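You operate a simulated robot arm through the tools that you are given. There is no shell and no other tool. Be economical: measure what you need, move in short steps, check, and stop when the job is done.

Carry out the task below with a simulated two-armed robot. There is one attempt and no reset: what you move stays moved.

JOB
Put the black filter on the lower shelf of the filter rack. Put the long carton from the top of the steel table on the wash bench top. Put the 19 socket from the top of the steel table on top of the computer mouse there and the 15 socket on the grate under the tap. Fetch the jug marked "cleaner" from the tap bench top and set it on the shelf under the wash bench. Take the lid off the tin and lay it down on the top of the steel chest. Take the bolt on the top of the steel chest and put it away on the top of the small bench. Put the pad from the deck left of the orange bike on the top of the small bench. Take the brake pad that says "92" from the clear end of the long bench and put it on the shelf under the tap bench. Shut the table drawer. Fetch the yellow tag marked "629" and set it on top of the silver panel. Pull the top cabinet drawer open. Do these in any order. Set down upright: black filter, long carton, jug.

Only the result counts: the job must be done as asked and must still hold three seconds after the hand-in. Knocking over, shifting, dropping, spilling or breaking anything else fails it. A push-on lid holds only when it is set on centred and level and pressed home; a screw cap is set on level and turned clockwise until tight.

ROBOT AND FRAMES
Two 7-joint arms with two-finger parallel grippers on one trunk, on a base that drives. Base frame: it is fixed to the floor where the robot stands at the start and does not move with it; the origin is under the middle of the robot, x ahead of it, y to its left, z up; the surface under the hand at the start is at about z = 0.72. Units: m, degrees, N and s.
The left shoulder is at the start at [0.05, 0.209, 1.146], the right one opposite. With the tool pointing down near the work surface each hand reaches from about 0.1 to 0.9 m from the robot's upright axis, wherever it stands, measured 20 degrees to its own side. Places, roughly: black filter [0.75, 0, 0.75]; bolt (3x2x8 cm) [0.7, 0.3, 0.8]; brake pad [6.5, 7.25, 1]; computer mouse (6x9x4 cm) [1.6, 9.9, 0.9]; grate under the tap (21x16 cm) [3.62, 9.78, 0.88]; jug [3.25, 10, 1]; long carton [1.75, 10, 1]; lower shelf of the filter rack [2, 2.9, 0.8]; pad (14x7x3 cm) [4.2, 7.4, 0.7]; shelf under the tap bench [3.4, 9.9, 0.3]; shelf under the wash bench [5.2, 9.9, 0.3]; silver panel (30x18x6 cm) [-0.5, 6.9, 0.8]; socket [1.25, 9.75, 0.75]; table drawer [0, 6.6, 0.7]; tin [0.5, 0.25, 0.75]; top cabinet drawer [-0.2, 2.5, 0.8]; top of the small bench [6.9, 5.9, 0.9]; wash bench top [5.2, 9.9, 0.9]; yellow tag [0, 5.75, 0.75]. Payload 4.4 kg a hand.
Tool frame (each hand has its own): the origin (TCP) lies between the finger pads and is the grasp point; the fingertips stand 0.023 m ahead of it; z points along the fingers, y is the line along which they close. Largest opening 0.094 m; finger width 0.038, thickness 0.01; the body of the gripper, 0.054 by 0.096 m, starts 0.039 m behind the TCP.
Orientation is that of the tool frame in the base frame, as a unit quaternion [x, y, z, w]. With the fingers straight down and closing along the base's y, the tool's x points along the base's -x, its y along +y and its z along -z.

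CONTROLS
- The arms move only by the tool drive_tool. It takes "left_rows", "right_rows" or both (then of equal length, played together; a hand with none holds still); each is a list of rows, each a list of 7 numbers: the shift along the tool's x, y, z in m, then the turn, a rotation vector about the tool's x, y, z in degrees, then the closure, from 0 (fully open) to 1 (shut). In form: [[dx, dy, dz, wx, wy, wz, claw], ...]. A call has 1 to 20 rows; each row is the pose to reach, as a shift and turn from the pose commanded when the call began, along the tool's axes at that moment. Each row takes 0.2 s and may step no farther than 0.05 m and 8.6 degrees from the row before; otherwise, or with a gripper value out of range, the whole call is refused. A pose out of reach is approached as far as the arm can. The call stops where the force on the tool passes 40 N (or 10 N more than at its start, if that is more) or the arm is blocked; 0.2 s more then pass. Each finger travels about 0.108 m/s and halts on what it meets, pressing with about 21 N; the grip force reading is that of the motor and also rises with nothing between the fingers. The clock runs only during rows and for 0.2 s after the last one: add rows that repeat a pose to give the fingers time. It gives the time, the measured TCP pose, the force on the tool (base axes), the opening and the grip force at its end, in the units of the frame above (readings bear some noise), with the torque about the TCP (base axes, N m) and any sound that the robot's microphone picked up.
- Cameras (640 x 400 px; columns grow to the right, rows downward): "scene" is now at [0.1411, 0.0483, 1.3144]; the picture's right is [0.55, -0.83, 0.00], its down [-0.50, -0.33, -0.80] and it looks along [0.67, 0.44, -0.60] (base axes); focal length 251 px, centre (320, 200). "left" rides on the left gripper at [0.086, -0.016, -0.075] in its tool frame; the picture's right is [0.18, 0.98, 0.00], its down [-0.58, 0.11, -0.81] and it looks along [-0.79, 0.15, 0.59] (tool axes); focal length 243 px, centre (320, 200). "right" rides on the right gripper at [0.086, 0.016, -0.075] in its tool frame; the picture's right is [-0.18, 0.98, 0.00], its down [-0.58, -0.11, -0.81] and it looks along [-0.79, -0.15, 0.59] (tool axes); focal length 243 px, centre (320, 200). There is no depth. A picture from a camera that has moved, and an enlarged one, comes with that camera's place and axes in the base frame and with its lens.
- snapshot(camera): a new picture of that camera. It takes no simulated time.
- lift_body(by): slides the trunk up (or, below 0, down) by that many m; the arms and the scene camera ride with it, the base frame stays. It gives what a move gives, with no picture.
- base_move(legs): drives the robot by 1 to 6 legs, each [ahead, left, turn to the left] in m, m and degrees, along the robot's own axes; the way and the turn of a leg run together, so that a leg with both is an arc; at most 1.5 m and 180 degrees a leg. The arms and the cameras ride along, it lands a little off, and it stops where it bumps. It gives what a move gives.
- head_to(pan, tilt): turns the head with the scene camera to pan (to the left, within 80 degrees either way) and tilt (down, from -29 to 69), counted from straight ahead of the robot. It gives what a move gives.
- inspect(camera, box): a new picture of the part [left, top, right, bottom] of that camera's present view, enlarged. It takes no simulated time.
- finish_job(): hands the job in; it is judged then, once.

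Work in short steps. Places have to be worked out from the pictures, the camera data and where the tool is seen: move nearer, look again, correct. Check each grasp and each placing, and mend what went wrong. You have 535 turns and 316 pictures in all, those below and enlarged ones among them. Open the grippers and draw the arms clear of the work before you hand the job in, unless the task says otherwise; then end with one line.

The tools are called by a JSON object that holds its "fn" and its "kwargs". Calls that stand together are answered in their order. drive_tool: Moves the arms, as the interface text tells. Its arguments: {"type":"object","properties":{"left_rows":{"type":"array","items":{"type":"array","items":{"type":"number"}}},"right_rows":{"type":"array","items":{"type":"array","items":{"type":"number"}}}},"required":[]} The other tools are called the same way: lift_body (by) slides the trunk up or down; base_move (legs) drives the base; head_to (pan, tilt) turns the head that bears the scene camera; snapshot (camera) takes a picture; inspect (camera, box) takes an enlarged picture of a part of a camera's view; finish_job () hands the job in.

At the start:

```text
clock: 0.0
left_tool_pos: [0.4142, 0.5194, 0.9627]
left_ee_rot: [0.0, 1.0, 0.0, 0.001]
left_wrist_force: [0.3, 0.5, -0.2]
left_moment: [0.0, 0.02, -0.01]
left_finger_gap: 0.0939
left_finger_force: 0.0
right_tool_pos: [0.587, 0.059, 1.0072]
right_ee_rot: [0.0, 1.0, 0.0, 0.0]
right_wrist_force: [-0.1, 0.4, -0.2]
right_moment: [0.01, 0.04, -0.03]
right_finger_gap: 0.0942
right_finger_force: 0.0
trunk travel left (down, up): [-0.225, 0.338]
robot x, y, heading: [-0.0013, 0.0031, 0.1]
head pan, tilt: [33.4, 36.9]
```

scene: 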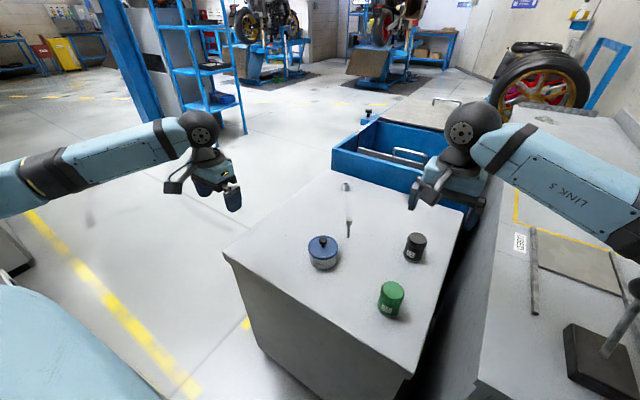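
right: 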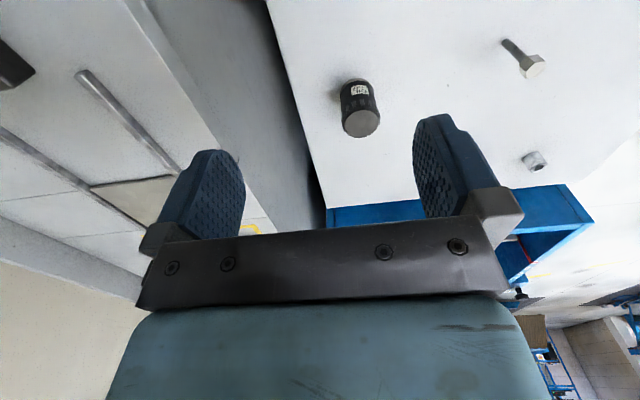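
left: 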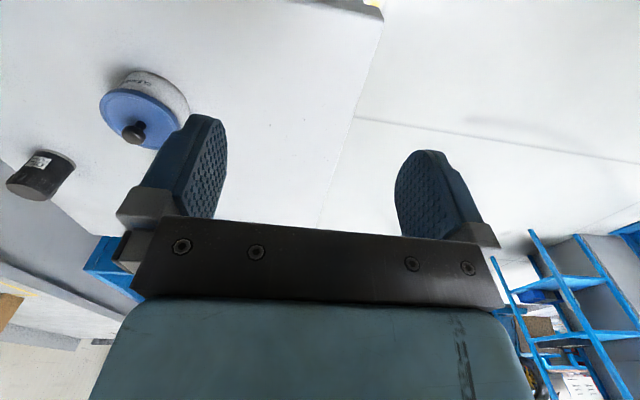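

I'll enlarge the chest top first to identify the tin, bolt and filter.

{"fn": "inspect", "kwargs": {"camera": "scene", "box": [260, 160, 480, 330]}}

{"fn": "inspect", "kwargs": {"camera": "scene", "box": [0, 0, 640, 160]}}

```text
2.35 times, centred on (370, 245) of scene
camera zoom: at [0.1411, 0.0483, 1.3144], right [0.55, -0.83, 0.0], down [-0.5, -0.33, -0.8], along [0.67, 0.44, -0.6], focal length 591 px, centre (202, 94)
```

zoom: 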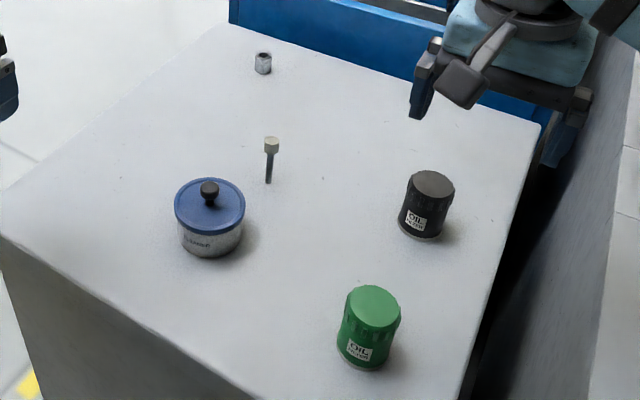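

```text
1.00 times, centred on (320, 80) of scene (not enlarged: the box is as wide or as high as the picture)
camera zoom: at [0.1411, 0.0483, 1.3144], right [0.55, -0.83, 0.0], down [-0.5, -0.33, -0.8], along [0.67, 0.44, -0.6], focal length 251 px, centre (320, 320)
```

zoom: 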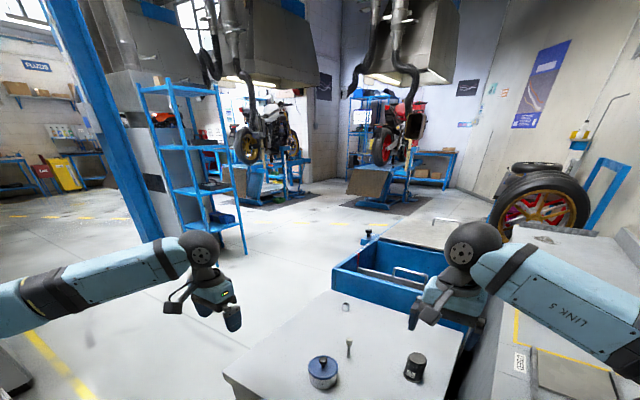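

The bolt stands on its shank at about (0.68, 0.295), and the lid knob is at about (0.558, 0.312, 0.80). Before I choose a grasp for the filter, I'll look at the rack.

{"fn": "inspect", "kwargs": {"camera": "scene", "box": [120, 0, 280, 140]}}

{"fn": "head_to", "kwargs": {"pan": 60, "tilt": 10}}

{"fn": "snapshot", "kwargs": {"camera": "scene"}}

```text
2.86 times, centred on (200, 70) of scene
camera zoom: at [0.1411, 0.0483, 1.3144], right [0.55, -0.83, 0.0], down [-0.5, -0.33, -0.8], along [0.67, 0.44, -0.6], focal length 718 px, centre (663, 571)
```

zoom: 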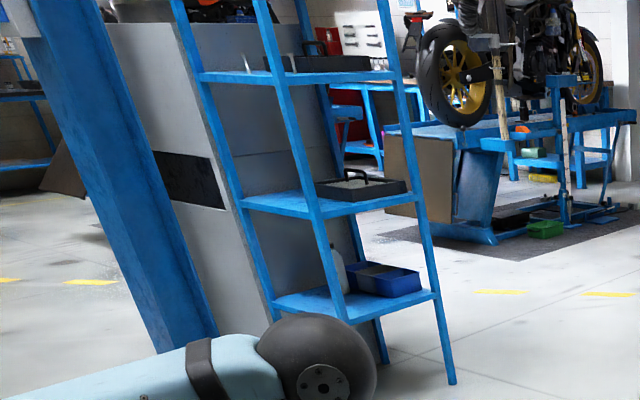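

```text
clock: 0.9
left_tool_pos: [0.4143, 0.5195, 0.9618]
left_ee_rot: [0.001, 1.0, 0.0, 0.0]
left_wrist_force: [0.8, 1.1, -0.4]
left_moment: [0.0, 0.0, -0.03]
left_finger_gap: 0.0939
left_finger_force: 0.0
right_tool_pos: [0.5865, 0.0598, 1.0057]
right_ee_rot: [0.0, 1.0, 0.0, 0.0]
right_wrist_force: [-0.7, -0.8, 0.3]
right_moment: [0.01, -0.02, -0.02]
right_finger_gap: 0.0943
right_finger_force: 0.1
trunk travel left (down, up): [-0.225, 0.338]
robot x, y, heading: [-0.0006, -0.0015, -0.2]
head pan, tilt: [60.0, 10.0]
```

```text
309 pictures are left
camera scene: at [0.1151, 0.0809, 1.3574], right [0.87, -0.5, 0.0], down [-0.09, -0.15, -0.98], along [0.49, 0.85, -0.17], focal length 251 px, centre (320, 200)
```

scene: 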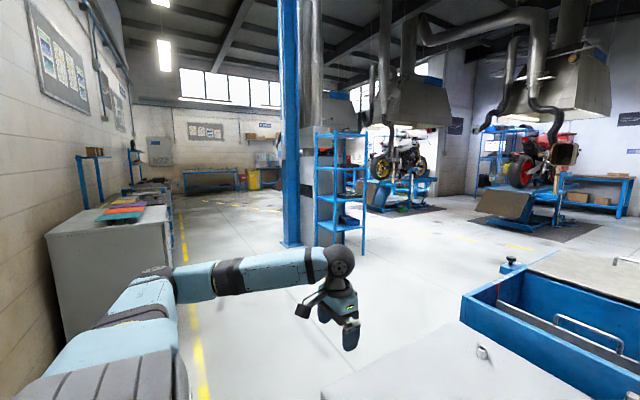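

The rack's shelf at z≈0.8 has about 0.4 m of clearance, so I'll use a tilted grasp for the filter. Next I'll bring the left hand above the lid knob and look.

{"fn": "drive_tool", "kwargs": {"left_rows": [[-0.024, -0.035, 0.013, 0, 0, 0, 0], [-0.048, -0.07, 0.026, 0, 0, 0, 0], [-0.072, -0.104, 0.04, 0, 0, 0, 0], [-0.096, -0.138, 0.053, 0, 0, 0, 0], [-0.12, -0.173, 0.066, 0, 0, 0, 0], [-0.144, -0.2075, 0.08, 0, 0, 0, 0], [-0.144, -0.2075, 0.08, 0, 0, 0, 0]]}}

{"fn": "head_to", "kwargs": {"pan": 33.4, "tilt": 45}}

{"fn": "snapshot", "kwargs": {"camera": "left"}}

{"fn": "snapshot", "kwargs": {"camera": "scene"}}

```text
clock: 2.5
left_tool_pos: [0.5555, 0.3104, 0.8813]
left_ee_rot: [0.0, 1.0, -0.001, 0.001]
left_wrist_force: [-0.2, 0.3, -0.5]
left_moment: [0.0, 0.03, -0.01]
left_finger_gap: 0.0939
left_finger_force: 0.0
right_tool_pos: [0.5877, 0.0595, 1.0071]
right_ee_rot: [0.0, 1.0, 0.001, 0.0]
right_wrist_force: [-1.1, 0.7, 0.3]
right_moment: [-0.03, 0.02, -0.01]
right_finger_gap: 0.0939
right_finger_force: 0.0
trunk travel left (down, up): [-0.225, 0.338]
robot x, y, heading: [0.0025, 0.0016, -0.0]
head pan, tilt: [60.0, 10.0]
```

```text
clock: 3.5
left_tool_pos: [0.5561, 0.3108, 0.881]
left_ee_rot: [0.0, 1.0, 0.001, 0.0]
left_wrist_force: [0.3, 0.6, -0.1]
left_moment: [0.02, 0.0, 0.0]
left_finger_gap: 0.0939
left_finger_force: 0.1
right_tool_pos: [0.5861, 0.0603, 1.0081]
right_ee_rot: [0.0, 1.0, 0.0, 0.0]
right_wrist_force: [0.1, -1.3, 0.8]
right_moment: [-0.01, 0.01, 0.0]
right_finger_gap: 0.0941
right_finger_force: 0.1
trunk travel left (down, up): [-0.225, 0.338]
robot x, y, heading: [-0.0025, 0.0014, 0.0]
head pan, tilt: [33.4, 45.0]
```

```text
308 pictures are left
camera left: at [0.4698, 0.2938, 0.9566], right [-0.18, 0.98, 0.0], down [0.58, 0.11, 0.81], along [0.79, 0.15, -0.59], focal length 243 px, centre (320, 200)
```

left: 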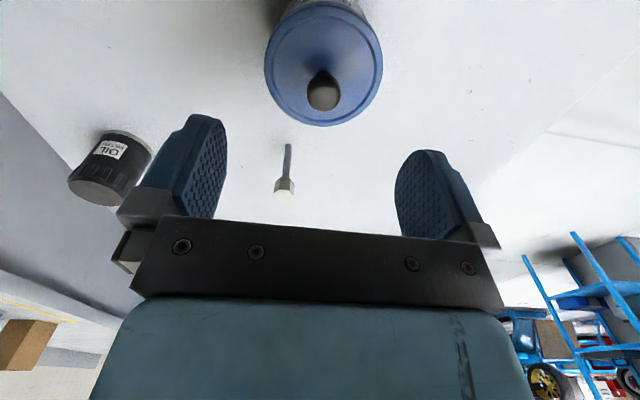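

```text
307 pictures are left
camera scene: at [0.1364, 0.0452, 1.3026], right [0.55, -0.83, 0.0], down [-0.59, -0.39, -0.71], along [0.59, 0.39, -0.71], focal length 251 px, centre (320, 200)
```

scene: 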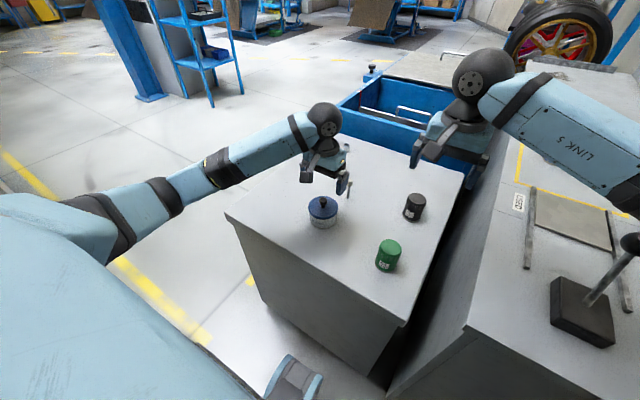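

The knob is centred at about (0.557, 0.3125, 0.80). I'll descend to z≈0.795 and close on it.

{"fn": "drive_tool", "kwargs": {"left_rows": [[-0.001, 0.001, 0.03, 0, 0, 0, 0], [-0.001, 0.001, 0.06, 0, 0, 0, 0], [-0.001, 0.001, 0.084, 0, 0, 0, 0], [-0.001, 0.001, 0.084, 0, 0, 0, 0.4], [-0.001, 0.001, 0.084, 0, 0, 0, 0.8], [-0.001, 0.001, 0.084, 0, 0, 0, 1], [-0.001, 0.001, 0.084, 0, 0, 0, 1]]}}

{"fn": "snapshot", "kwargs": {"camera": "left"}}

```text
clock: 5.1
left_tool_pos: [0.5593, 0.3123, 0.7985]
left_ee_rot: [-0.002, 1.0, 0.001, 0.002]
left_wrist_force: [3.1, 7.6, 19.0]
left_moment: [0.14, -0.02, 0.01]
left_finger_gap: 0.0225
left_finger_force: 20.8
right_tool_pos: [0.5854, 0.0594, 1.0071]
right_ee_rot: [0.001, 1.0, -0.001, 0.001]
right_wrist_force: [0.0, -0.4, 0.0]
right_moment: [0.01, 0.03, 0.02]
right_finger_gap: 0.094
right_finger_force: 0.1
trunk travel left (down, up): [-0.225, 0.338]
robot x, y, heading: [0.0006, 0.0016, -0.3]
head pan, tilt: [33.4, 45.0]
```

```text
306 pictures are left
camera left: at [0.4711, 0.295, 0.8735], right [-0.19, 0.98, 0.0], down [0.58, 0.11, 0.81], along [0.79, 0.15, -0.59], focal length 243 px, centre (320, 200)
```

left: 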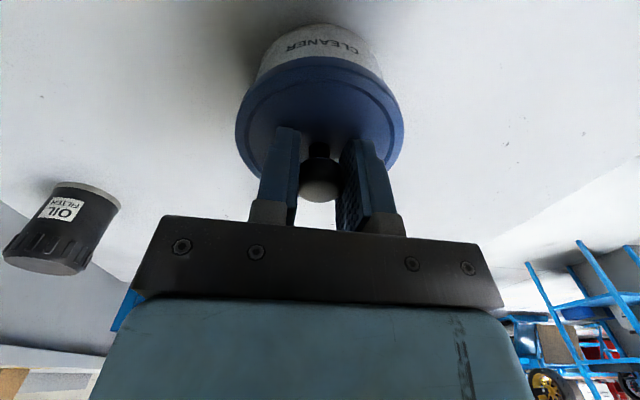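

The knob is gripped (gap 22 mm). I'll lift slowly.

{"fn": "drive_tool", "kwargs": {"left_rows": [[0, 0, -0.01, 0, 0, 0, 1], [0, 0, -0.02, 0, 0, 0, 1], [0, 0, -0.03, 0, 0, 0, 1], [0, 0, -0.045, 0, 0, 0, 1], [0, 0, -0.06, 0, 0, 0, 1]]}}

{"fn": "snapshot", "kwargs": {"camera": "left"}}

```text
clock: 6.3
left_tool_pos: [0.5586, 0.3118, 0.8596]
left_ee_rot: [-0.001, 1.0, 0.0, 0.0]
left_wrist_force: [-0.1, 0.2, -0.3]
left_moment: [-0.02, 0.02, -0.01]
left_finger_gap: 0.0222
left_finger_force: 21.4
right_tool_pos: [0.5873, 0.0598, 1.008]
right_ee_rot: [0.0, 1.0, -0.001, 0.0]
right_wrist_force: [0.2, -0.7, 1.0]
right_moment: [0.0, 0.0, 0.03]
right_finger_gap: 0.0942
right_finger_force: 0.0
trunk travel left (down, up): [-0.225, 0.338]
robot x, y, heading: [0.0014, 0.002, -0.0]
head pan, tilt: [33.4, 45.0]
heard: snap
```

```text
305 pictures are left
camera left: at [0.4733, 0.2951, 0.9337], right [-0.18, 0.98, 0.0], down [0.58, 0.11, 0.81], along [0.79, 0.15, -0.59], focal length 243 px, centre (320, 200)
```

left: 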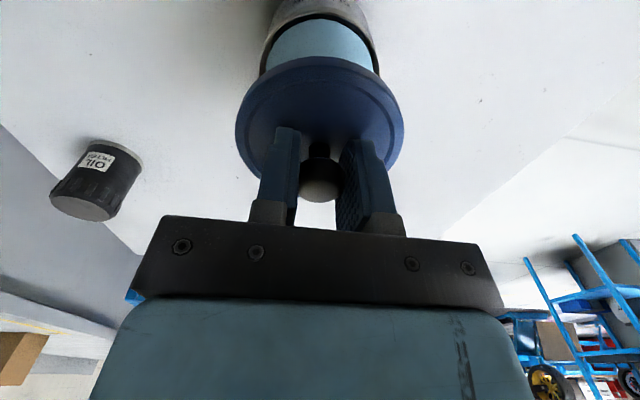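

The lid came off with a snap. I'll carry it left to about y=0.455 and begin lowering it.

{"fn": "drive_tool", "kwargs": {"left_rows": [[0, 0.035, 0, 0, 0, 0, 1], [0, 0.07, 0, 0, 0, 0, 1], [0, 0.11, 0, 0, 0, 0, 1], [0, 0.145, 0, 0, 0, 0, 1], [0, 0.145, 0.04, 0, 0, 0, 1], [0, 0.145, 0.07, 0, 0, 0, 1], [0, 0.145, 0.085, 0, 0, 0, 1], [0, 0.145, 0.085, 0, 0, 0, 1]]}}

{"fn": "snapshot", "kwargs": {"camera": "left"}}

{"fn": "inspect", "kwargs": {"camera": "scene", "box": [220, 100, 440, 290]}}

```text
clock: 8.1
left_tool_pos: [0.5586, 0.4582, 0.7729]
left_ee_rot: [0.0, 1.0, 0.0, 0.0]
left_wrist_force: [0.3, 0.5, -0.7]
left_moment: [0.02, 0.02, 0.02]
left_finger_gap: 0.0222
left_finger_force: 21.2
right_tool_pos: [0.5868, 0.0601, 1.0065]
right_ee_rot: [0.0, 1.0, 0.0, 0.0]
right_wrist_force: [0.3, -0.6, 0.2]
right_moment: [0.01, 0.01, 0.03]
right_finger_gap: 0.0939
right_finger_force: 0.1
trunk travel left (down, up): [-0.225, 0.338]
robot x, y, heading: [0.0041, 0.0016, -0.0]
head pan, tilt: [33.4, 45.0]
```

```text
304 pictures are left
camera left: at [0.4724, 0.4412, 0.8475], right [-0.18, 0.98, 0.0], down [0.58, 0.11, 0.81], along [0.79, 0.15, -0.59], focal length 243 px, centre (320, 200)
```

left: 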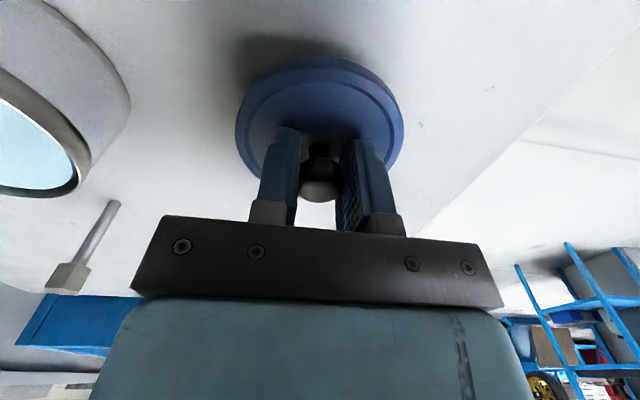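

```text
2.11 times, centred on (330, 195) of scene
camera zoom: at [0.1363, 0.0452, 1.3025], right [0.55, -0.83, 0.0], down [-0.59, -0.39, -0.71], along [0.59, 0.39, -0.71], focal length 529 px, centre (299, 210)
```

zoom: 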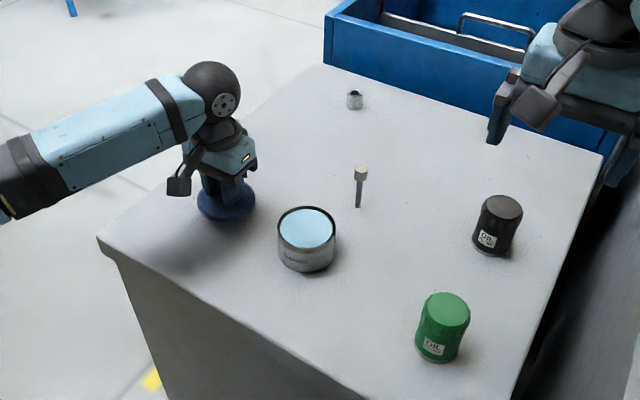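

The lid hangs just above the top, so I'll lower in small steps until there is contact.

{"fn": "drive_tool", "kwargs": {"left_rows": [[0, 0, 0.004, 0, 0, 0, 1], [0, 0, 0.008, 0, 0, 0, 1], [0, 0, 0.012, 0, 0, 0, 1], [0, 0, 0.016, 0, 0, 0, 1]]}}

```text
clock: 9.1
left_tool_pos: [0.5599, 0.4571, 0.7578]
left_ee_rot: [-0.001, 1.0, 0.001, 0.001]
left_wrist_force: [-0.3, -0.4, -1.0]
left_moment: [0.02, 0.0, -0.01]
left_finger_gap: 0.0225
left_finger_force: 20.4
right_tool_pos: [0.5859, 0.0593, 1.0082]
right_ee_rot: [0.0, 1.0, 0.0, 0.0]
right_wrist_force: [-0.2, -0.4, 0.6]
right_moment: [-0.03, -0.05, 0.0]
right_finger_gap: 0.0939
right_finger_force: 0.1
trunk travel left (down, up): [-0.225, 0.338]
robot x, y, heading: [0.001, -0.0006, 0.2]
head pan, tilt: [33.4, 45.0]
```

There's no contact yet, so I'll keep lowering.

{"fn": "drive_tool", "kwargs": {"left_rows": [[0, 0, 0.003, 0, 0, 0, 1], [0, 0, 0.006, 0, 0, 0, 1], [0, 0, 0.009, 0, 0, 0, 1], [0, 0, 0.012, 0, 0, 0, 1]]}}

{"fn": "snapshot", "kwargs": {"camera": "left"}}

```text
clock: 10.3
left_tool_pos: [0.5602, 0.4577, 0.7517]
left_ee_rot: [-0.001, 1.0, 0.001, 0.007]
left_wrist_force: [-3.1, -3.6, 19.9]
left_moment: [-0.13, 0.81, 0.03]
left_finger_gap: 0.0222
left_finger_force: 20.9
right_tool_pos: [0.5857, 0.0595, 1.0086]
right_ee_rot: [0.0, 1.0, 0.0, 0.001]
right_wrist_force: [-0.2, -0.8, 0.5]
right_moment: [0.01, 0.01, 0.0]
right_finger_gap: 0.0944
right_finger_force: 0.1
trunk travel left (down, up): [-0.225, 0.338]
robot x, y, heading: [0.0011, 0.0013, 0.2]
head pan, tilt: [33.4, 45.0]
stopped in row 4 (left hand): the force on the tool passed its limit at 42 N (the readings are from after the stop); the commanded pose is now the measured one
```

```text
302 pictures are left
camera left: at [0.4737, 0.4413, 0.826], right [-0.19, 0.98, 0.0], down [0.57, 0.11, 0.81], along [0.8, 0.15, -0.58], focal length 243 px, centre (320, 200)
```

left: 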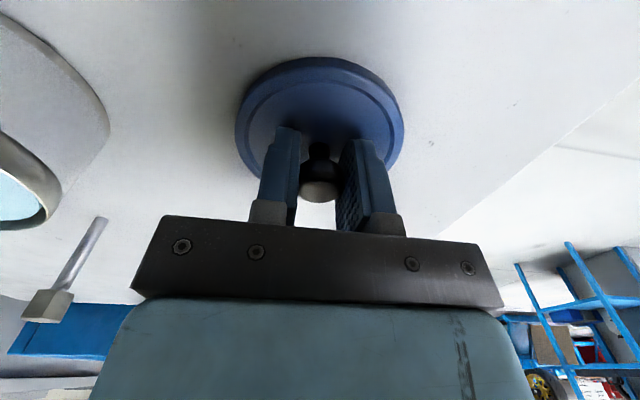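

The lid rests on the chest. I'll open and rise.

{"fn": "drive_tool", "kwargs": {"left_rows": [[0, 0, -0.001, 0, 0, 0, 0.7], [0, 0, -0.001, 0, 0, 0, 0.4], [0, 0, -0.001, 0, 0, 0, 0.4], [0, 0, -0.03, 0, 0, 0, 0.4], [0, 0, -0.07, 0, 0, 0, 0.4], [0, 0, -0.1, 0, 0, 0, 0.4], [0, 0, -0.14, 0, 0, 0, 0.4]]}}

{"fn": "inspect", "kwargs": {"camera": "scene", "box": [220, 100, 440, 290]}}

```text
clock: 11.9
left_tool_pos: [0.5584, 0.4565, 0.8884]
left_ee_rot: [-0.001, 1.0, 0.001, 0.003]
left_wrist_force: [0.1, 0.4, -0.3]
left_moment: [0.0, 0.02, 0.03]
left_finger_gap: 0.0564
left_finger_force: 0.1
right_tool_pos: [0.587, 0.059, 1.007]
right_ee_rot: [0.0, 1.0, 0.0, 0.0]
right_wrist_force: [-0.5, -0.9, -0.4]
right_moment: [0.01, -0.03, 0.0]
right_finger_gap: 0.0941
right_finger_force: 0.1
trunk travel left (down, up): [-0.225, 0.338]
robot x, y, heading: [0.0008, 0.0004, -0.2]
head pan, tilt: [33.4, 45.0]
```

```text
2.11 times, centred on (330, 195) of scene
camera zoom: at [0.1362, 0.0447, 1.3025], right [0.55, -0.83, 0.0], down [-0.59, -0.39, -0.71], along [0.59, 0.39, -0.71], focal length 529 px, centre (299, 210)
```

zoom: 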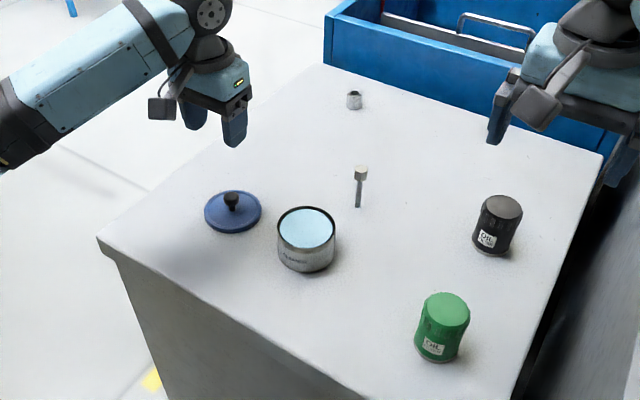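

The lid is down and stays put. Next I'll move the left hand above the bolt.

{"fn": "drive_tool", "kwargs": {"left_rows": [[-0.03, -0.036, 0, 0, 0, 0, 0.2], [-0.06, -0.075, 0, 0, 0, 0, 0.2], [-0.09, -0.11, 0, 0, 0, 0, 0.2], [-0.1226, -0.145, 0.0, 0, 0, 0, 0.2], [-0.1226, -0.1625, 0.02, 0, 0, 0, 0.2], [-0.1226, -0.1625, 0.02, 0, 0, 0, 0.2]]}}

{"fn": "snapshot", "kwargs": {"camera": "left"}}

```text
clock: 13.3
left_tool_pos: [0.6818, 0.2959, 0.8684]
left_ee_rot: [-0.001, 1.0, 0.001, 0.004]
left_wrist_force: [1.1, -0.1, -0.1]
left_moment: [0.0, -0.01, 0.0]
left_finger_gap: 0.0753
left_finger_force: 0.0
right_tool_pos: [0.5867, 0.059, 1.0078]
right_ee_rot: [0.0, 1.0, 0.0, 0.0]
right_wrist_force: [-0.7, -1.6, -0.8]
right_moment: [0.04, 0.01, 0.0]
right_finger_gap: 0.0941
right_finger_force: 0.2
trunk travel left (down, up): [-0.225, 0.338]
robot x, y, heading: [0.0001, 0.0016, 0.3]
head pan, tilt: [33.4, 45.0]
```

```text
300 pictures are left
camera left: at [0.5958, 0.2791, 0.9435], right [-0.19, 0.98, 0.0], down [0.57, 0.11, 0.81], along [0.8, 0.15, -0.58], focal length 243 px, centre (320, 200)
```

left: 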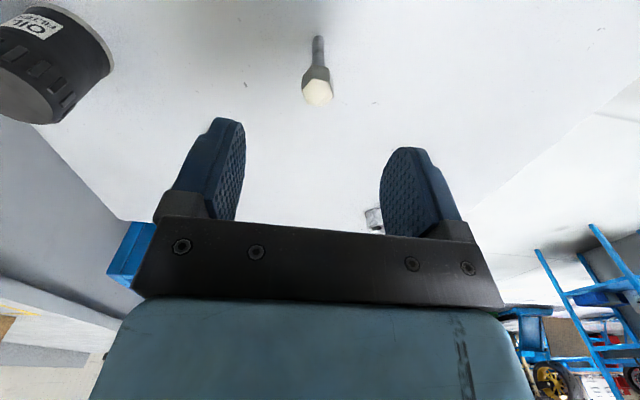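

The bolt head is at about (0.680, 0.293). I'll descend and grip it.

{"fn": "drive_tool", "kwargs": {"left_rows": [[0.002, -0.003, 0.03, 0, 0, 0, 0.2], [0.002, -0.003, 0.06, 0, 0, 0, 0.2], [0.002, -0.003, 0.085, 0, 0, 0, 0.2], [0.002, -0.003, 0.085, 0, 0, 0, 0.5], [0.002, -0.003, 0.085, 0, 0, 0, 0.8], [0.002, -0.003, 0.085, 0, 0, 0, 1], [0.002, -0.003, 0.085, 0, 0, 0, 1]]}}

{"fn": "snapshot", "kwargs": {"camera": "left"}}

```text
clock: 14.9
left_tool_pos: [0.6818, 0.2945, 0.7849]
left_ee_rot: [0.0, 1.0, 0.0, 0.004]
left_wrist_force: [-0.4, -0.1, 0.7]
left_moment: [-0.03, -0.04, 0.01]
left_finger_gap: 0.0214
left_finger_force: 20.9
right_tool_pos: [0.5876, 0.0602, 1.0075]
right_ee_rot: [0.0, 1.0, 0.0, 0.001]
right_wrist_force: [0.3, -0.2, -0.3]
right_moment: [0.0, 0.02, 0.0]
right_finger_gap: 0.0941
right_finger_force: 0.0
trunk travel left (down, up): [-0.225, 0.338]
robot x, y, heading: [-0.0041, -0.0007, -0.2]
head pan, tilt: [33.4, 45.0]
```

```text
299 pictures are left
camera left: at [0.5953, 0.2766, 0.858], right [-0.19, 0.98, 0.0], down [0.58, 0.11, 0.81], along [0.8, 0.15, -0.59], focal length 243 px, centre (320, 200)
```

left: 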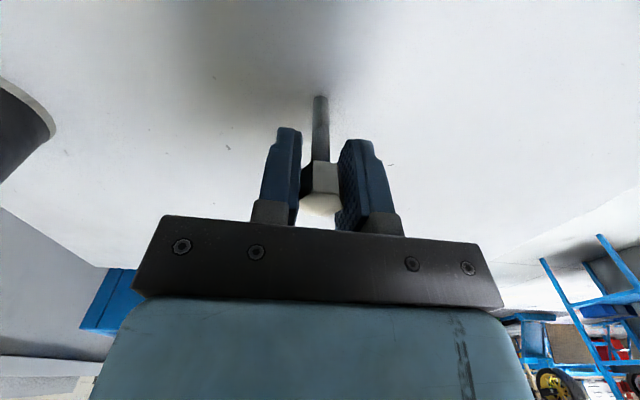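

The bolt head is gripped. I'll lift it and swing the left hand back out of the way.

{"fn": "drive_tool", "kwargs": {"left_rows": [[0, 0, -0.04, 0, 0, 0, 1], [0, 0, -0.08, 0, 0, 0, 1], [0, 0, -0.12, 0, 0, 0, 1], [0, 0, -0.16, 0, 0, 0, 1], [0.03, 0.03, -0.18, 0, 0, 0, 1], [0.06, 0.06, -0.18, 0, 0, 0, 1], [0.09, 0.09, -0.18, 0, 0, 0, 1], [0.125, 0.12, -0.18, 0, 0, 0, 1], [0.16, 0.15, -0.18, 0, 0, 0, 1], [0.19, 0.18, -0.18, 0, 0, 0, 1], [0.22, 0.21, -0.18, 0, 0, 0, 1], [0.25, 0.24, -0.18, 0, 0, 0, 1], [0.28, 0.24, -0.18, 0, 0, 0, 1]]}}

{"fn": "snapshot", "kwargs": {"camera": "left"}}

{"fn": "snapshot", "kwargs": {"camera": "right"}}

```text
clock: 17.7
left_tool_pos: [0.3995, 0.5312, 0.9624]
left_ee_rot: [-0.001, 1.0, -0.001, 0.004]
left_wrist_force: [-0.3, -0.4, -0.8]
left_moment: [0.04, -0.03, -0.03]
left_finger_gap: 0.0213
left_finger_force: 20.6
right_tool_pos: [0.5861, 0.0588, 1.0076]
right_ee_rot: [0.001, 1.0, 0.0, 0.0]
right_wrist_force: [-0.2, -0.6, 0.2]
right_moment: [0.0, -0.05, -0.01]
right_finger_gap: 0.0943
right_finger_force: 0.1
trunk travel left (down, up): [-0.225, 0.338]
robot x, y, heading: [-0.0035, -0.001, 0.1]
head pan, tilt: [33.4, 45.0]
```

```text
298 pictures are left
camera left: at [0.313, 0.5141, 1.037], right [-0.18, 0.98, 0.0], down [0.57, 0.11, 0.81], along [0.8, 0.15, -0.59], focal length 243 px, centre (320, 200)
```

left: 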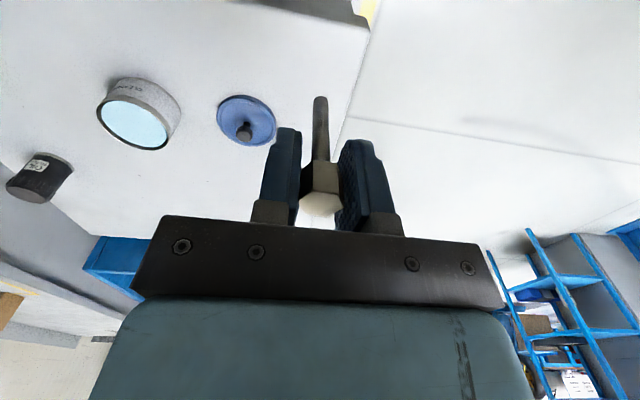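

```text
297 pictures are left
camera right: at [0.4992, 0.0758, 1.0821], right [0.19, 0.98, 0.0], down [0.58, -0.11, 0.81], along [0.79, -0.15, -0.59], focal length 243 px, centre (320, 200)
```

right: 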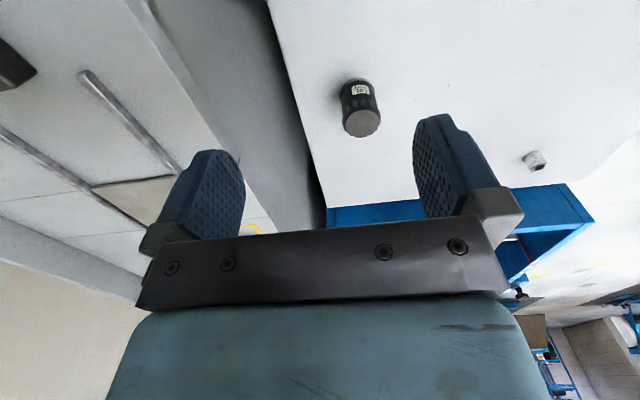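

The filter stands at about (0.70, 0.093) with its top at 0.816. I'll yaw the right hand 25° left, then tilt it 40° in place.

{"fn": "drive_tool", "kwargs": {"right_rows": [[0, 0, 0, 0, 0, -8.4, 0], [0, 0, 0, 0, 0, -16.8, 0], [0, 0, 0, 0, 0, -25, 0], [0, 0, 0, 0, 0, -25, 0]]}}

{"fn": "drive_tool", "kwargs": {"right_rows": [[0, 0, 0, 0, -8, 0, 0], [0, 0, 0, 0, -16, 0, 0], [0, 0, 0, 0, -24, 0, 0], [0, 0, 0, 0, -32, 0, 0], [0, 0, 0, 0, -40, 0, 0], [0, 0, 0, 0, -40, 0, 0]]}}

{"fn": "snapshot", "kwargs": {"camera": "right"}}

```text
clock: 18.7
left_tool_pos: [0.3999, 0.5323, 0.9628]
left_ee_rot: [-0.001, 1.0, 0.0, 0.003]
left_wrist_force: [-0.3, 0.2, -0.8]
left_moment: [0.01, 0.01, 0.0]
left_finger_gap: 0.0212
left_finger_force: 20.7
right_tool_pos: [0.5866, 0.0609, 1.0069]
right_ee_rot: [-0.218, 0.976, 0.0, 0.0]
right_wrist_force: [-0.6, 0.3, 0.8]
right_moment: [-0.02, 0.02, 0.01]
right_finger_gap: 0.0939
right_finger_force: 0.1
trunk travel left (down, up): [-0.225, 0.338]
robot x, y, heading: [-0.0016, -0.0025, 0.0]
head pan, tilt: [33.4, 45.0]
```

```text
clock: 20.1
left_tool_pos: [0.3998, 0.5317, 0.9623]
left_ee_rot: [-0.002, 1.0, 0.001, 0.004]
left_wrist_force: [-0.2, -0.2, -1.0]
left_moment: [0.01, -0.01, -0.01]
left_finger_gap: 0.0212
left_finger_force: 21.1
right_tool_pos: [0.5866, 0.0613, 1.0059]
right_ee_rot: [-0.203, 0.917, 0.075, 0.335]
right_wrist_force: [0.1, 0.6, 0.6]
right_moment: [0.0, 0.02, 0.02]
right_finger_gap: 0.094
right_finger_force: 0.0
trunk travel left (down, up): [-0.225, 0.338]
robot x, y, heading: [-0.0022, -0.0043, -0.1]
head pan, tilt: [33.4, 45.0]
```

```text
296 pictures are left
camera right: at [0.4762, 0.0278, 1.0079], right [-0.29, 0.95, 0.12], down [-0.02, -0.13, 0.99], along [0.96, 0.28, 0.06], focal length 243 px, centre (320, 200)
```

right: 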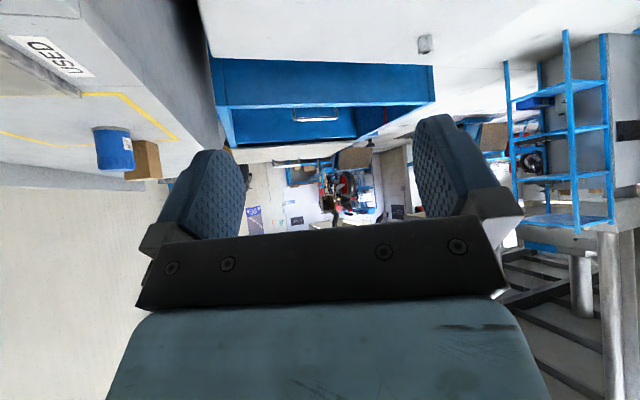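

The orientation is right. I'll move to the pre-grasp point 12 cm back along the approach.

{"fn": "drive_tool", "kwargs": {"right_rows": [[0.015, -0.005, 0.033, 0, 0, 0, 0], [0.03, -0.01, 0.066, 0, 0, 0, 0], [0.045, -0.015, 0.098, 0, 0, 0, 0], [0.06, -0.0195, 0.131, 0, 0, 0, 0], [0.06, -0.0195, 0.131, 0, 0, 0, 0]]}}

{"fn": "snapshot", "kwargs": {"camera": "right"}}

{"fn": "inspect", "kwargs": {"camera": "scene", "box": [300, 100, 520, 290]}}

```text
clock: 21.3
left_tool_pos: [0.4005, 0.533, 0.9619]
left_ee_rot: [-0.001, 1.0, 0.0, 0.004]
left_wrist_force: [-1.3, 0.6, -1.2]
left_moment: [0.04, 0.01, -0.01]
left_finger_gap: 0.0214
left_finger_force: 21.3
right_tool_pos: [0.631, 0.0584, 0.8691]
right_ee_rot: [-0.203, 0.918, 0.074, 0.334]
right_wrist_force: [0.6, -0.2, 0.6]
right_moment: [0.02, -0.01, -0.04]
right_finger_gap: 0.0941
right_finger_force: 0.1
trunk travel left (down, up): [-0.225, 0.338]
robot x, y, heading: [-0.0025, -0.0003, -0.2]
head pan, tilt: [33.4, 45.0]
```

```text
295 pictures are left
camera right: at [0.5196, 0.0259, 0.8696], right [-0.29, 0.95, 0.12], down [-0.02, -0.13, 0.99], along [0.96, 0.28, 0.06], focal length 243 px, centre (320, 200)
```

right: 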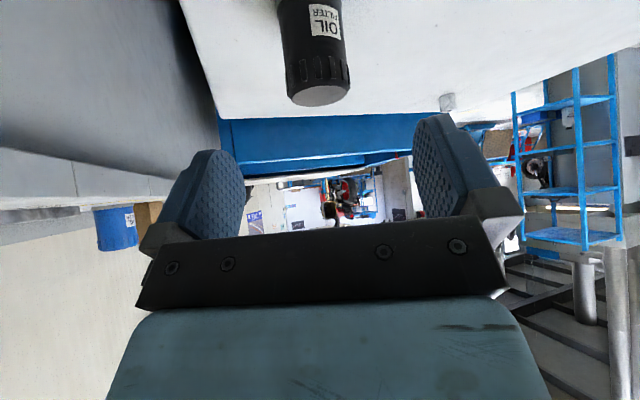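

```text
2.11 times, centred on (410, 195) of scene
camera zoom: at [0.1361, 0.0452, 1.3026], right [0.55, -0.83, 0.0], down [-0.59, -0.39, -0.71], along [0.59, 0.39, -0.71], focal length 529 px, centre (130, 210)
```

zoom: 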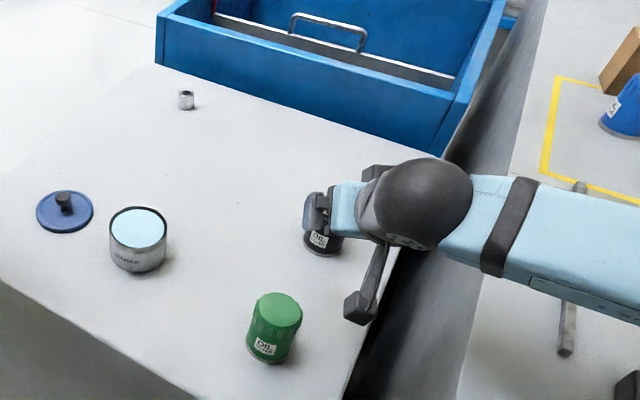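

Re-triangulating puts the filter at about (0.718, 0.094) with its top at 0.795. I'll advance to grasp with the TCP near (0.7135, 0.092, 0.776).

{"fn": "drive_tool", "kwargs": {"right_rows": [[-0.002, -0.001, 0.035, 0, 0, 0, 0], [-0.004, -0.002, 0.07, 0, 0, 0, 0], [-0.006, -0.0035, 0.1, 0, 0, 0, 0], [-0.008, -0.0044, 0.1285, 0, 0, 0, 0], [-0.008, -0.0044, 0.1285, 0, 0, 0, 0]]}}

{"fn": "snapshot", "kwargs": {"camera": "right"}}

```text
clock: 22.5
left_tool_pos: [0.3988, 0.5322, 0.9617]
left_ee_rot: [-0.001, 1.0, 0.0, 0.004]
left_wrist_force: [0.5, 0.6, -0.1]
left_moment: [0.01, 0.01, -0.02]
left_finger_gap: 0.0211
left_finger_force: 21.1
right_tool_pos: [0.7125, 0.0928, 0.7759]
right_ee_rot: [-0.204, 0.917, 0.075, 0.334]
right_wrist_force: [0.0, -0.7, 0.5]
right_moment: [-0.01, 0.02, 0.03]
right_finger_gap: 0.0939
right_finger_force: 0.1
trunk travel left (down, up): [-0.225, 0.338]
robot x, y, heading: [-0.0004, 0.0004, 0.1]
head pan, tilt: [33.4, 45.0]
```

```text
293 pictures are left
camera right: at [0.6014, 0.0598, 0.7767], right [-0.29, 0.95, 0.12], down [-0.02, -0.13, 0.99], along [0.96, 0.28, 0.06], focal length 243 px, centre (320, 200)
```

right: 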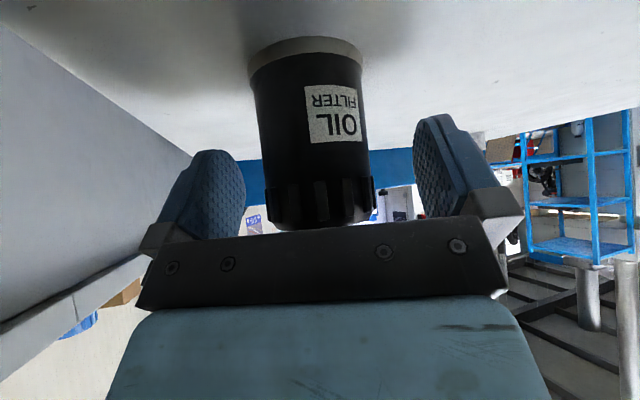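

The filter sits between the fingers. I'll close.

{"fn": "drive_tool", "kwargs": {"right_rows": [[0, 0, 0, 0, 0, 0, 0.3], [0, 0, 0, 0, 0, 0, 0.6], [0, 0, 0, 0, 0, 0, 0.9], [0, 0, 0, 0, 0, 0, 1], [0, 0, 0, 0, 0, 0, 1]]}}

{"fn": "snapshot", "kwargs": {"camera": "right"}}

```text
clock: 23.7
left_tool_pos: [0.3998, 0.5325, 0.9615]
left_ee_rot: [0.0, 1.0, 0.0, 0.003]
left_wrist_force: [0.2, 0.4, -0.6]
left_moment: [0.01, -0.03, -0.02]
left_finger_gap: 0.0213
left_finger_force: 20.9
right_tool_pos: [0.7132, 0.0924, 0.7745]
right_ee_rot: [-0.203, 0.917, 0.074, 0.335]
right_wrist_force: [0.0, -0.8, -0.2]
right_moment: [0.02, 0.06, -0.04]
right_finger_gap: 0.054
right_finger_force: 20.4
trunk travel left (down, up): [-0.225, 0.338]
robot x, y, heading: [-0.0007, 0.0008, 0.1]
head pan, tilt: [33.4, 45.0]
```

```text
292 pictures are left
camera right: at [0.6015, 0.0598, 0.7765], right [-0.29, 0.95, 0.12], down [-0.02, -0.13, 0.99], along [0.96, 0.28, 0.06], focal length 243 px, centre (320, 200)
```

right: 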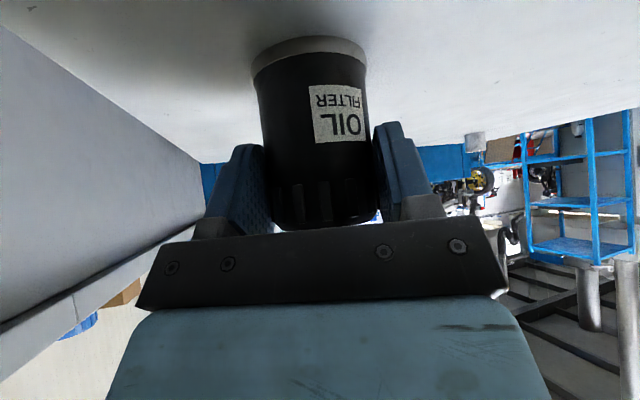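

The filter is gripped (gap 54 mm). I'll lift it straight up, then draw it back towards the robot.

{"fn": "drive_tool", "kwargs": {"right_rows": [[-0.025, 0, -0.029, 0, 0, 0, 1], [-0.05, 0, -0.058, 0, 0, 0, 1], [-0.074, 0, -0.087, 0, 0, 0, 1], [-0.097, 0, -0.1146, 0, 0, 0, 1], [-0.066, -0.007, -0.152, 0, 0, 0, 1], [-0.035, -0.014, -0.189, 0, 0, 0, 1], [-0.004, -0.021, -0.226, 0, 0, 0, 1], [0.028, -0.028, -0.263, 0, 0, 0, 1], [0.06, -0.036, -0.3, 0, 0, 0, 1], [0.078, -0.042, -0.335, 0, 0, 0, 1], [0.092, -0.045, -0.3726, 0, 0, 0, 1]]}}

{"fn": "snapshot", "kwargs": {"camera": "scene"}}

{"fn": "snapshot", "kwargs": {"camera": "right"}}

```text
clock: 26.1
left_tool_pos: [0.399, 0.5328, 0.9623]
left_ee_rot: [-0.001, 1.0, 0.001, 0.004]
left_wrist_force: [-0.2, 0.6, -0.4]
left_moment: [-0.01, -0.02, 0.0]
left_finger_gap: 0.0212
left_finger_force: 21.6
right_tool_pos: [0.4469, -0.0811, 1.0028]
right_ee_rot: [-0.204, 0.917, 0.075, 0.334]
right_wrist_force: [-0.4, -0.7, -3.2]
right_moment: [0.01, 0.02, -0.01]
right_finger_gap: 0.0539
right_finger_force: 21.5
trunk travel left (down, up): [-0.225, 0.338]
robot x, y, heading: [-0.004, -0.0, 0.2]
head pan, tilt: [33.4, 45.0]
```

```text
291 pictures are left
camera scene: at [0.1359, 0.0449, 1.3026], right [0.55, -0.83, 0.0], down [-0.59, -0.39, -0.71], along [0.59, 0.39, -0.71], focal length 251 px, centre (320, 200)
```

scene: 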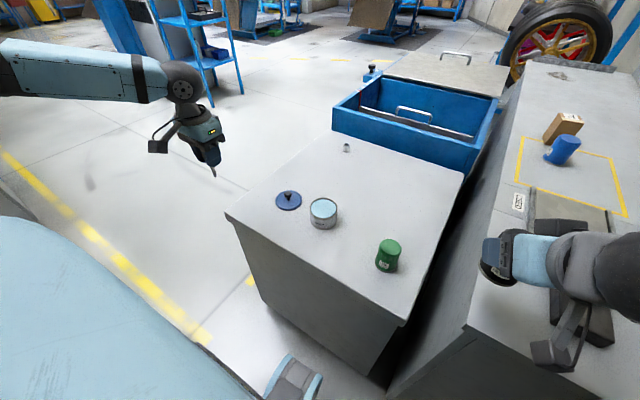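

```text
290 pictures are left
camera right: at [0.3368, -0.1127, 1.0038], right [-0.29, 0.95, 0.12], down [-0.02, -0.13, 0.99], along [0.96, 0.28, 0.06], focal length 243 px, centre (320, 200)
```

right: 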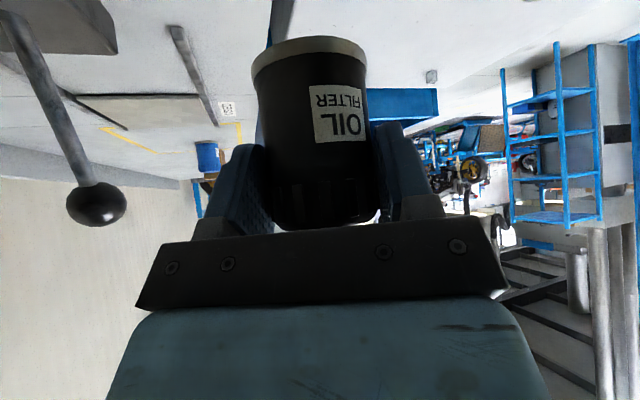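

Both items are held. I'll back off slightly, strafe left away from the chest, then look at the rack.

{"fn": "base_move", "kwargs": {"legs": [[-0.1, 0, 0], [0, 1.3, 0]]}}

{"fn": "head_to", "kwargs": {"pan": 30, "tilt": 15}}

{"fn": "snapshot", "kwargs": {"camera": "scene"}}

```text
clock: 38.4
left_tool_pos: [0.3012, 1.8265, 0.9627]
left_ee_rot: [-0.001, 1.0, 0.0, 0.003]
left_wrist_force: [-0.1, -0.8, -1.1]
left_moment: [0.01, 0.01, 0.03]
left_finger_gap: 0.021
left_finger_force: 21.0
right_tool_pos: [0.3497, 1.2148, 1.0022]
right_ee_rot: [-0.204, 0.917, 0.074, 0.335]
right_wrist_force: [-0.3, -0.2, -2.4]
right_moment: [0.01, 0.05, -0.01]
right_finger_gap: 0.0537
right_finger_force: 20.9
trunk travel left (down, up): [-0.225, 0.338]
robot x, y, heading: [-0.098, 1.293, -0.2]
head pan, tilt: [33.4, 45.0]
```

```text
clock: 39.4
left_tool_pos: [0.2999, 1.8264, 0.9615]
left_ee_rot: [-0.001, 1.0, 0.0, 0.004]
left_wrist_force: [0.4, 0.4, -0.6]
left_moment: [-0.03, 0.02, -0.03]
left_finger_gap: 0.021
left_finger_force: 21.6
right_tool_pos: [0.3496, 1.2138, 1.0037]
right_ee_rot: [-0.204, 0.917, 0.074, 0.335]
right_wrist_force: [0.3, 0.3, -2.5]
right_moment: [-0.02, 0.06, -0.01]
right_finger_gap: 0.0537
right_finger_force: 21.3
trunk travel left (down, up): [-0.225, 0.338]
robot x, y, heading: [-0.099, 1.2962, 0.2]
head pan, tilt: [30.0, 15.0]
```

```text
289 pictures are left
camera scene: at [0.0503, 1.3417, 1.3492], right [0.5, -0.87, 0.0], down [-0.23, -0.13, -0.97], along [0.84, 0.48, -0.26], focal length 251 px, centre (320, 200)
```

scene: 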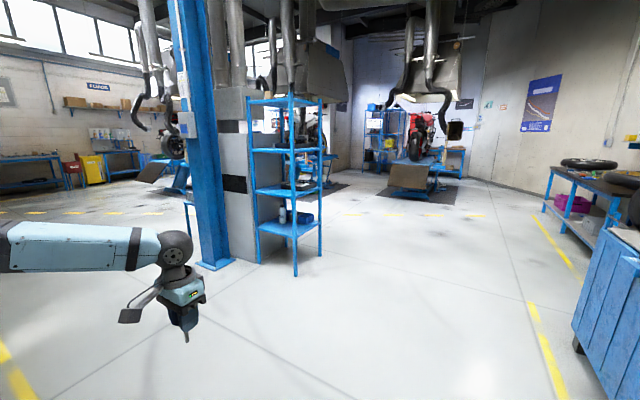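

{"fn": "inspect", "kwargs": {"camera": "scene", "box": [220, 80, 350, 290]}}

```text
1.90 times, centred on (285, 185) of scene
camera zoom: at [0.0503, 1.3417, 1.3492], right [0.5, -0.87, 0.0], down [-0.23, -0.13, -0.97], along [0.84, 0.48, -0.26], focal length 478 px, centre (387, 229)
```

zoom: 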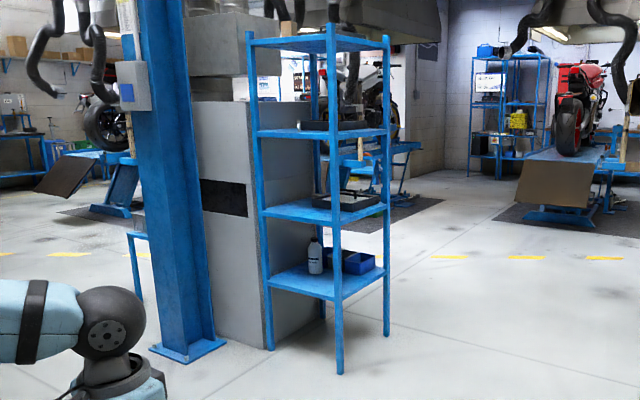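

The rack occupies about x 1.81–2.29, y 2.63–3.11. Its shelf at z≈0.80 has free space in front (west) of the tray. The blue pillar is near (1.6, 3.5), so I'll tuck the left arm in before driving closer.

{"fn": "drive_tool", "kwargs": {"left_rows": [[0, -0.04, 0, 0, 0, 0, 1], [0, -0.08, 0, 0, 0, 0, 1], [0, -0.12, 0, 0, 0, 0, 1], [0, -0.16, 0, 0, 0, 0, 1], [0.02, -0.2, 0, 0, 0, 0, 1]]}}

{"fn": "base_move", "kwargs": {"legs": [[1.05, 0.7, 0], [0, 0.73, 0]]}}

{"fn": "head_to", "kwargs": {"pan": 0, "tilt": 30}}

{"fn": "snapshot", "kwargs": {"camera": "scene"}}

```text
clock: 40.6
left_tool_pos: [0.2824, 1.6257, 0.9635]
left_ee_rot: [-0.001, 1.0, 0.0, 0.005]
left_wrist_force: [0.4, -0.4, -1.3]
left_moment: [-0.01, 0.01, 0.03]
left_finger_gap: 0.021
left_finger_force: 21.5
right_tool_pos: [0.3486, 1.2153, 1.0023]
right_ee_rot: [-0.203, 0.917, 0.074, 0.334]
right_wrist_force: [-0.2, 0.8, -2.8]
right_moment: [0.01, 0.04, -0.01]
right_finger_gap: 0.0538
right_finger_force: 21.7
trunk travel left (down, up): [-0.225, 0.338]
robot x, y, heading: [-0.0992, 1.2959, -0.1]
head pan, tilt: [30.0, 15.0]
```

```text
clock: 53.5
left_tool_pos: [1.3191, 3.0342, 0.9619]
left_ee_rot: [0.006, 1.0, -0.001, 0.003]
left_wrist_force: [-0.4, 0.1, -0.9]
left_moment: [0.02, -0.02, -0.02]
left_finger_gap: 0.021
left_finger_force: 20.6
right_tool_pos: [1.3795, 2.6226, 1.0021]
right_ee_rot: [-0.197, 0.919, 0.071, 0.334]
right_wrist_force: [-0.4, 0.0, -3.0]
right_moment: [0.01, 0.04, 0.02]
right_finger_gap: 0.0543
right_finger_force: 21.0
trunk travel left (down, up): [-0.225, 0.338]
robot x, y, heading: [0.9306, 2.7077, -0.9]
head pan, tilt: [30.0, 15.0]
```

```text
clock: 54.4
left_tool_pos: [1.3177, 3.0352, 0.9623]
left_ee_rot: [0.006, 1.0, 0.0, 0.004]
left_wrist_force: [0.3, -0.6, -0.3]
left_moment: [-0.01, -0.01, 0.0]
left_finger_gap: 0.0211
left_finger_force: 20.9
right_tool_pos: [1.3786, 2.6222, 1.0009]
right_ee_rot: [-0.196, 0.919, 0.071, 0.335]
right_wrist_force: [0.0, -0.7, -2.9]
right_moment: [-0.03, 0.05, -0.03]
right_finger_gap: 0.0537
right_finger_force: 21.1
trunk travel left (down, up): [-0.225, 0.338]
robot x, y, heading: [0.9334, 2.7065, -0.7]
head pan, tilt: [0.0, 30.0]
```

```text
287 pictures are left
camera scene: at [1.0909, 2.7063, 1.3251], right [-0.01, -1.0, 0.0], down [-0.5, 0.01, -0.87], along [0.87, -0.01, -0.5], focal length 251 px, centre (320, 200)
```

scene: 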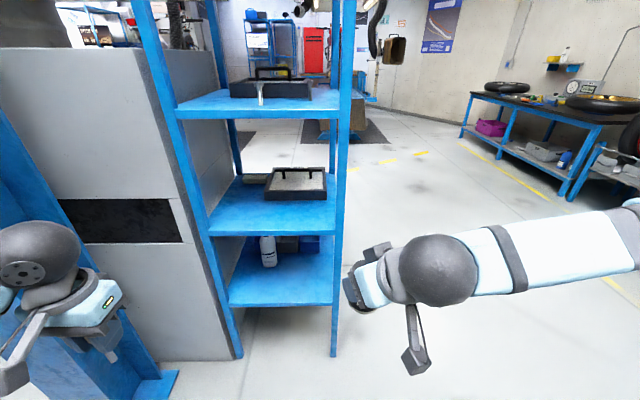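

The rack's lower shelf is at z≈0.785 with a free strip in front of the tray at about (1.89, 2.88). I'll drive closer.

{"fn": "base_move", "kwargs": {"legs": [[0.24, 0.06, 0.7]]}}

{"fn": "snapshot", "kwargs": {"camera": "scene"}}

{"fn": "snapshot", "kwargs": {"camera": "right"}}

```text
clock: 56.2
left_tool_pos: [1.5511, 3.0972, 0.9625]
left_ee_rot: [0.002, 1.0, 0.0, 0.003]
left_wrist_force: [0.0, -0.3, -0.9]
left_moment: [0.01, 0.0, 0.0]
left_finger_gap: 0.0209
left_finger_force: 20.8
right_tool_pos: [1.6163, 2.6838, 1.0015]
right_ee_rot: [-0.201, 0.918, 0.073, 0.333]
right_wrist_force: [0.0, 0.0, -2.8]
right_moment: [-0.02, 0.0, 0.02]
right_finger_gap: 0.0539
right_finger_force: 21.0
trunk travel left (down, up): [-0.225, 0.338]
robot x, y, heading: [1.1639, 2.7633, -0.1]
head pan, tilt: [0.0, 30.0]
```

```text
286 pictures are left
camera scene: at [1.3277, 2.7656, 1.325], right [-0.01, -1.0, 0.0], down [-0.5, 0.0, -0.87], along [0.87, -0.01, -0.5], focal length 251 px, centre (320, 200)
```

scene: 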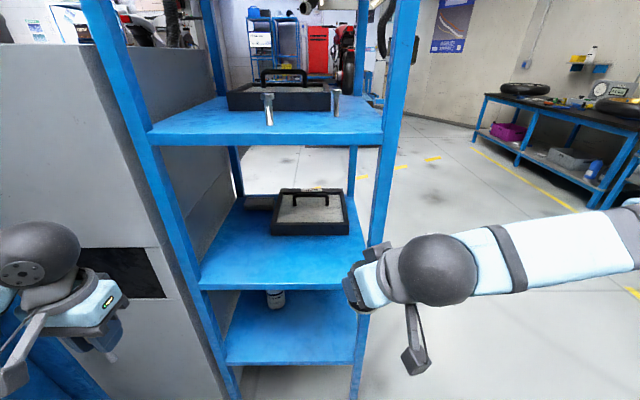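

```text
285 pictures are left
camera right: at [1.5055, 2.6518, 1.0031], right [-0.28, 0.95, 0.12], down [-0.02, -0.13, 0.99], along [0.96, 0.28, 0.06], focal length 243 px, centre (320, 200)
```

right: 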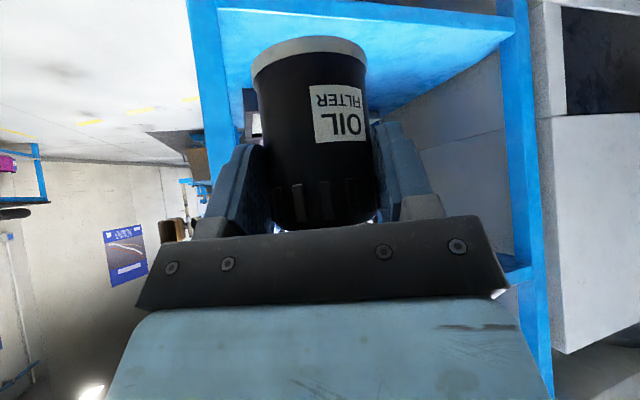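

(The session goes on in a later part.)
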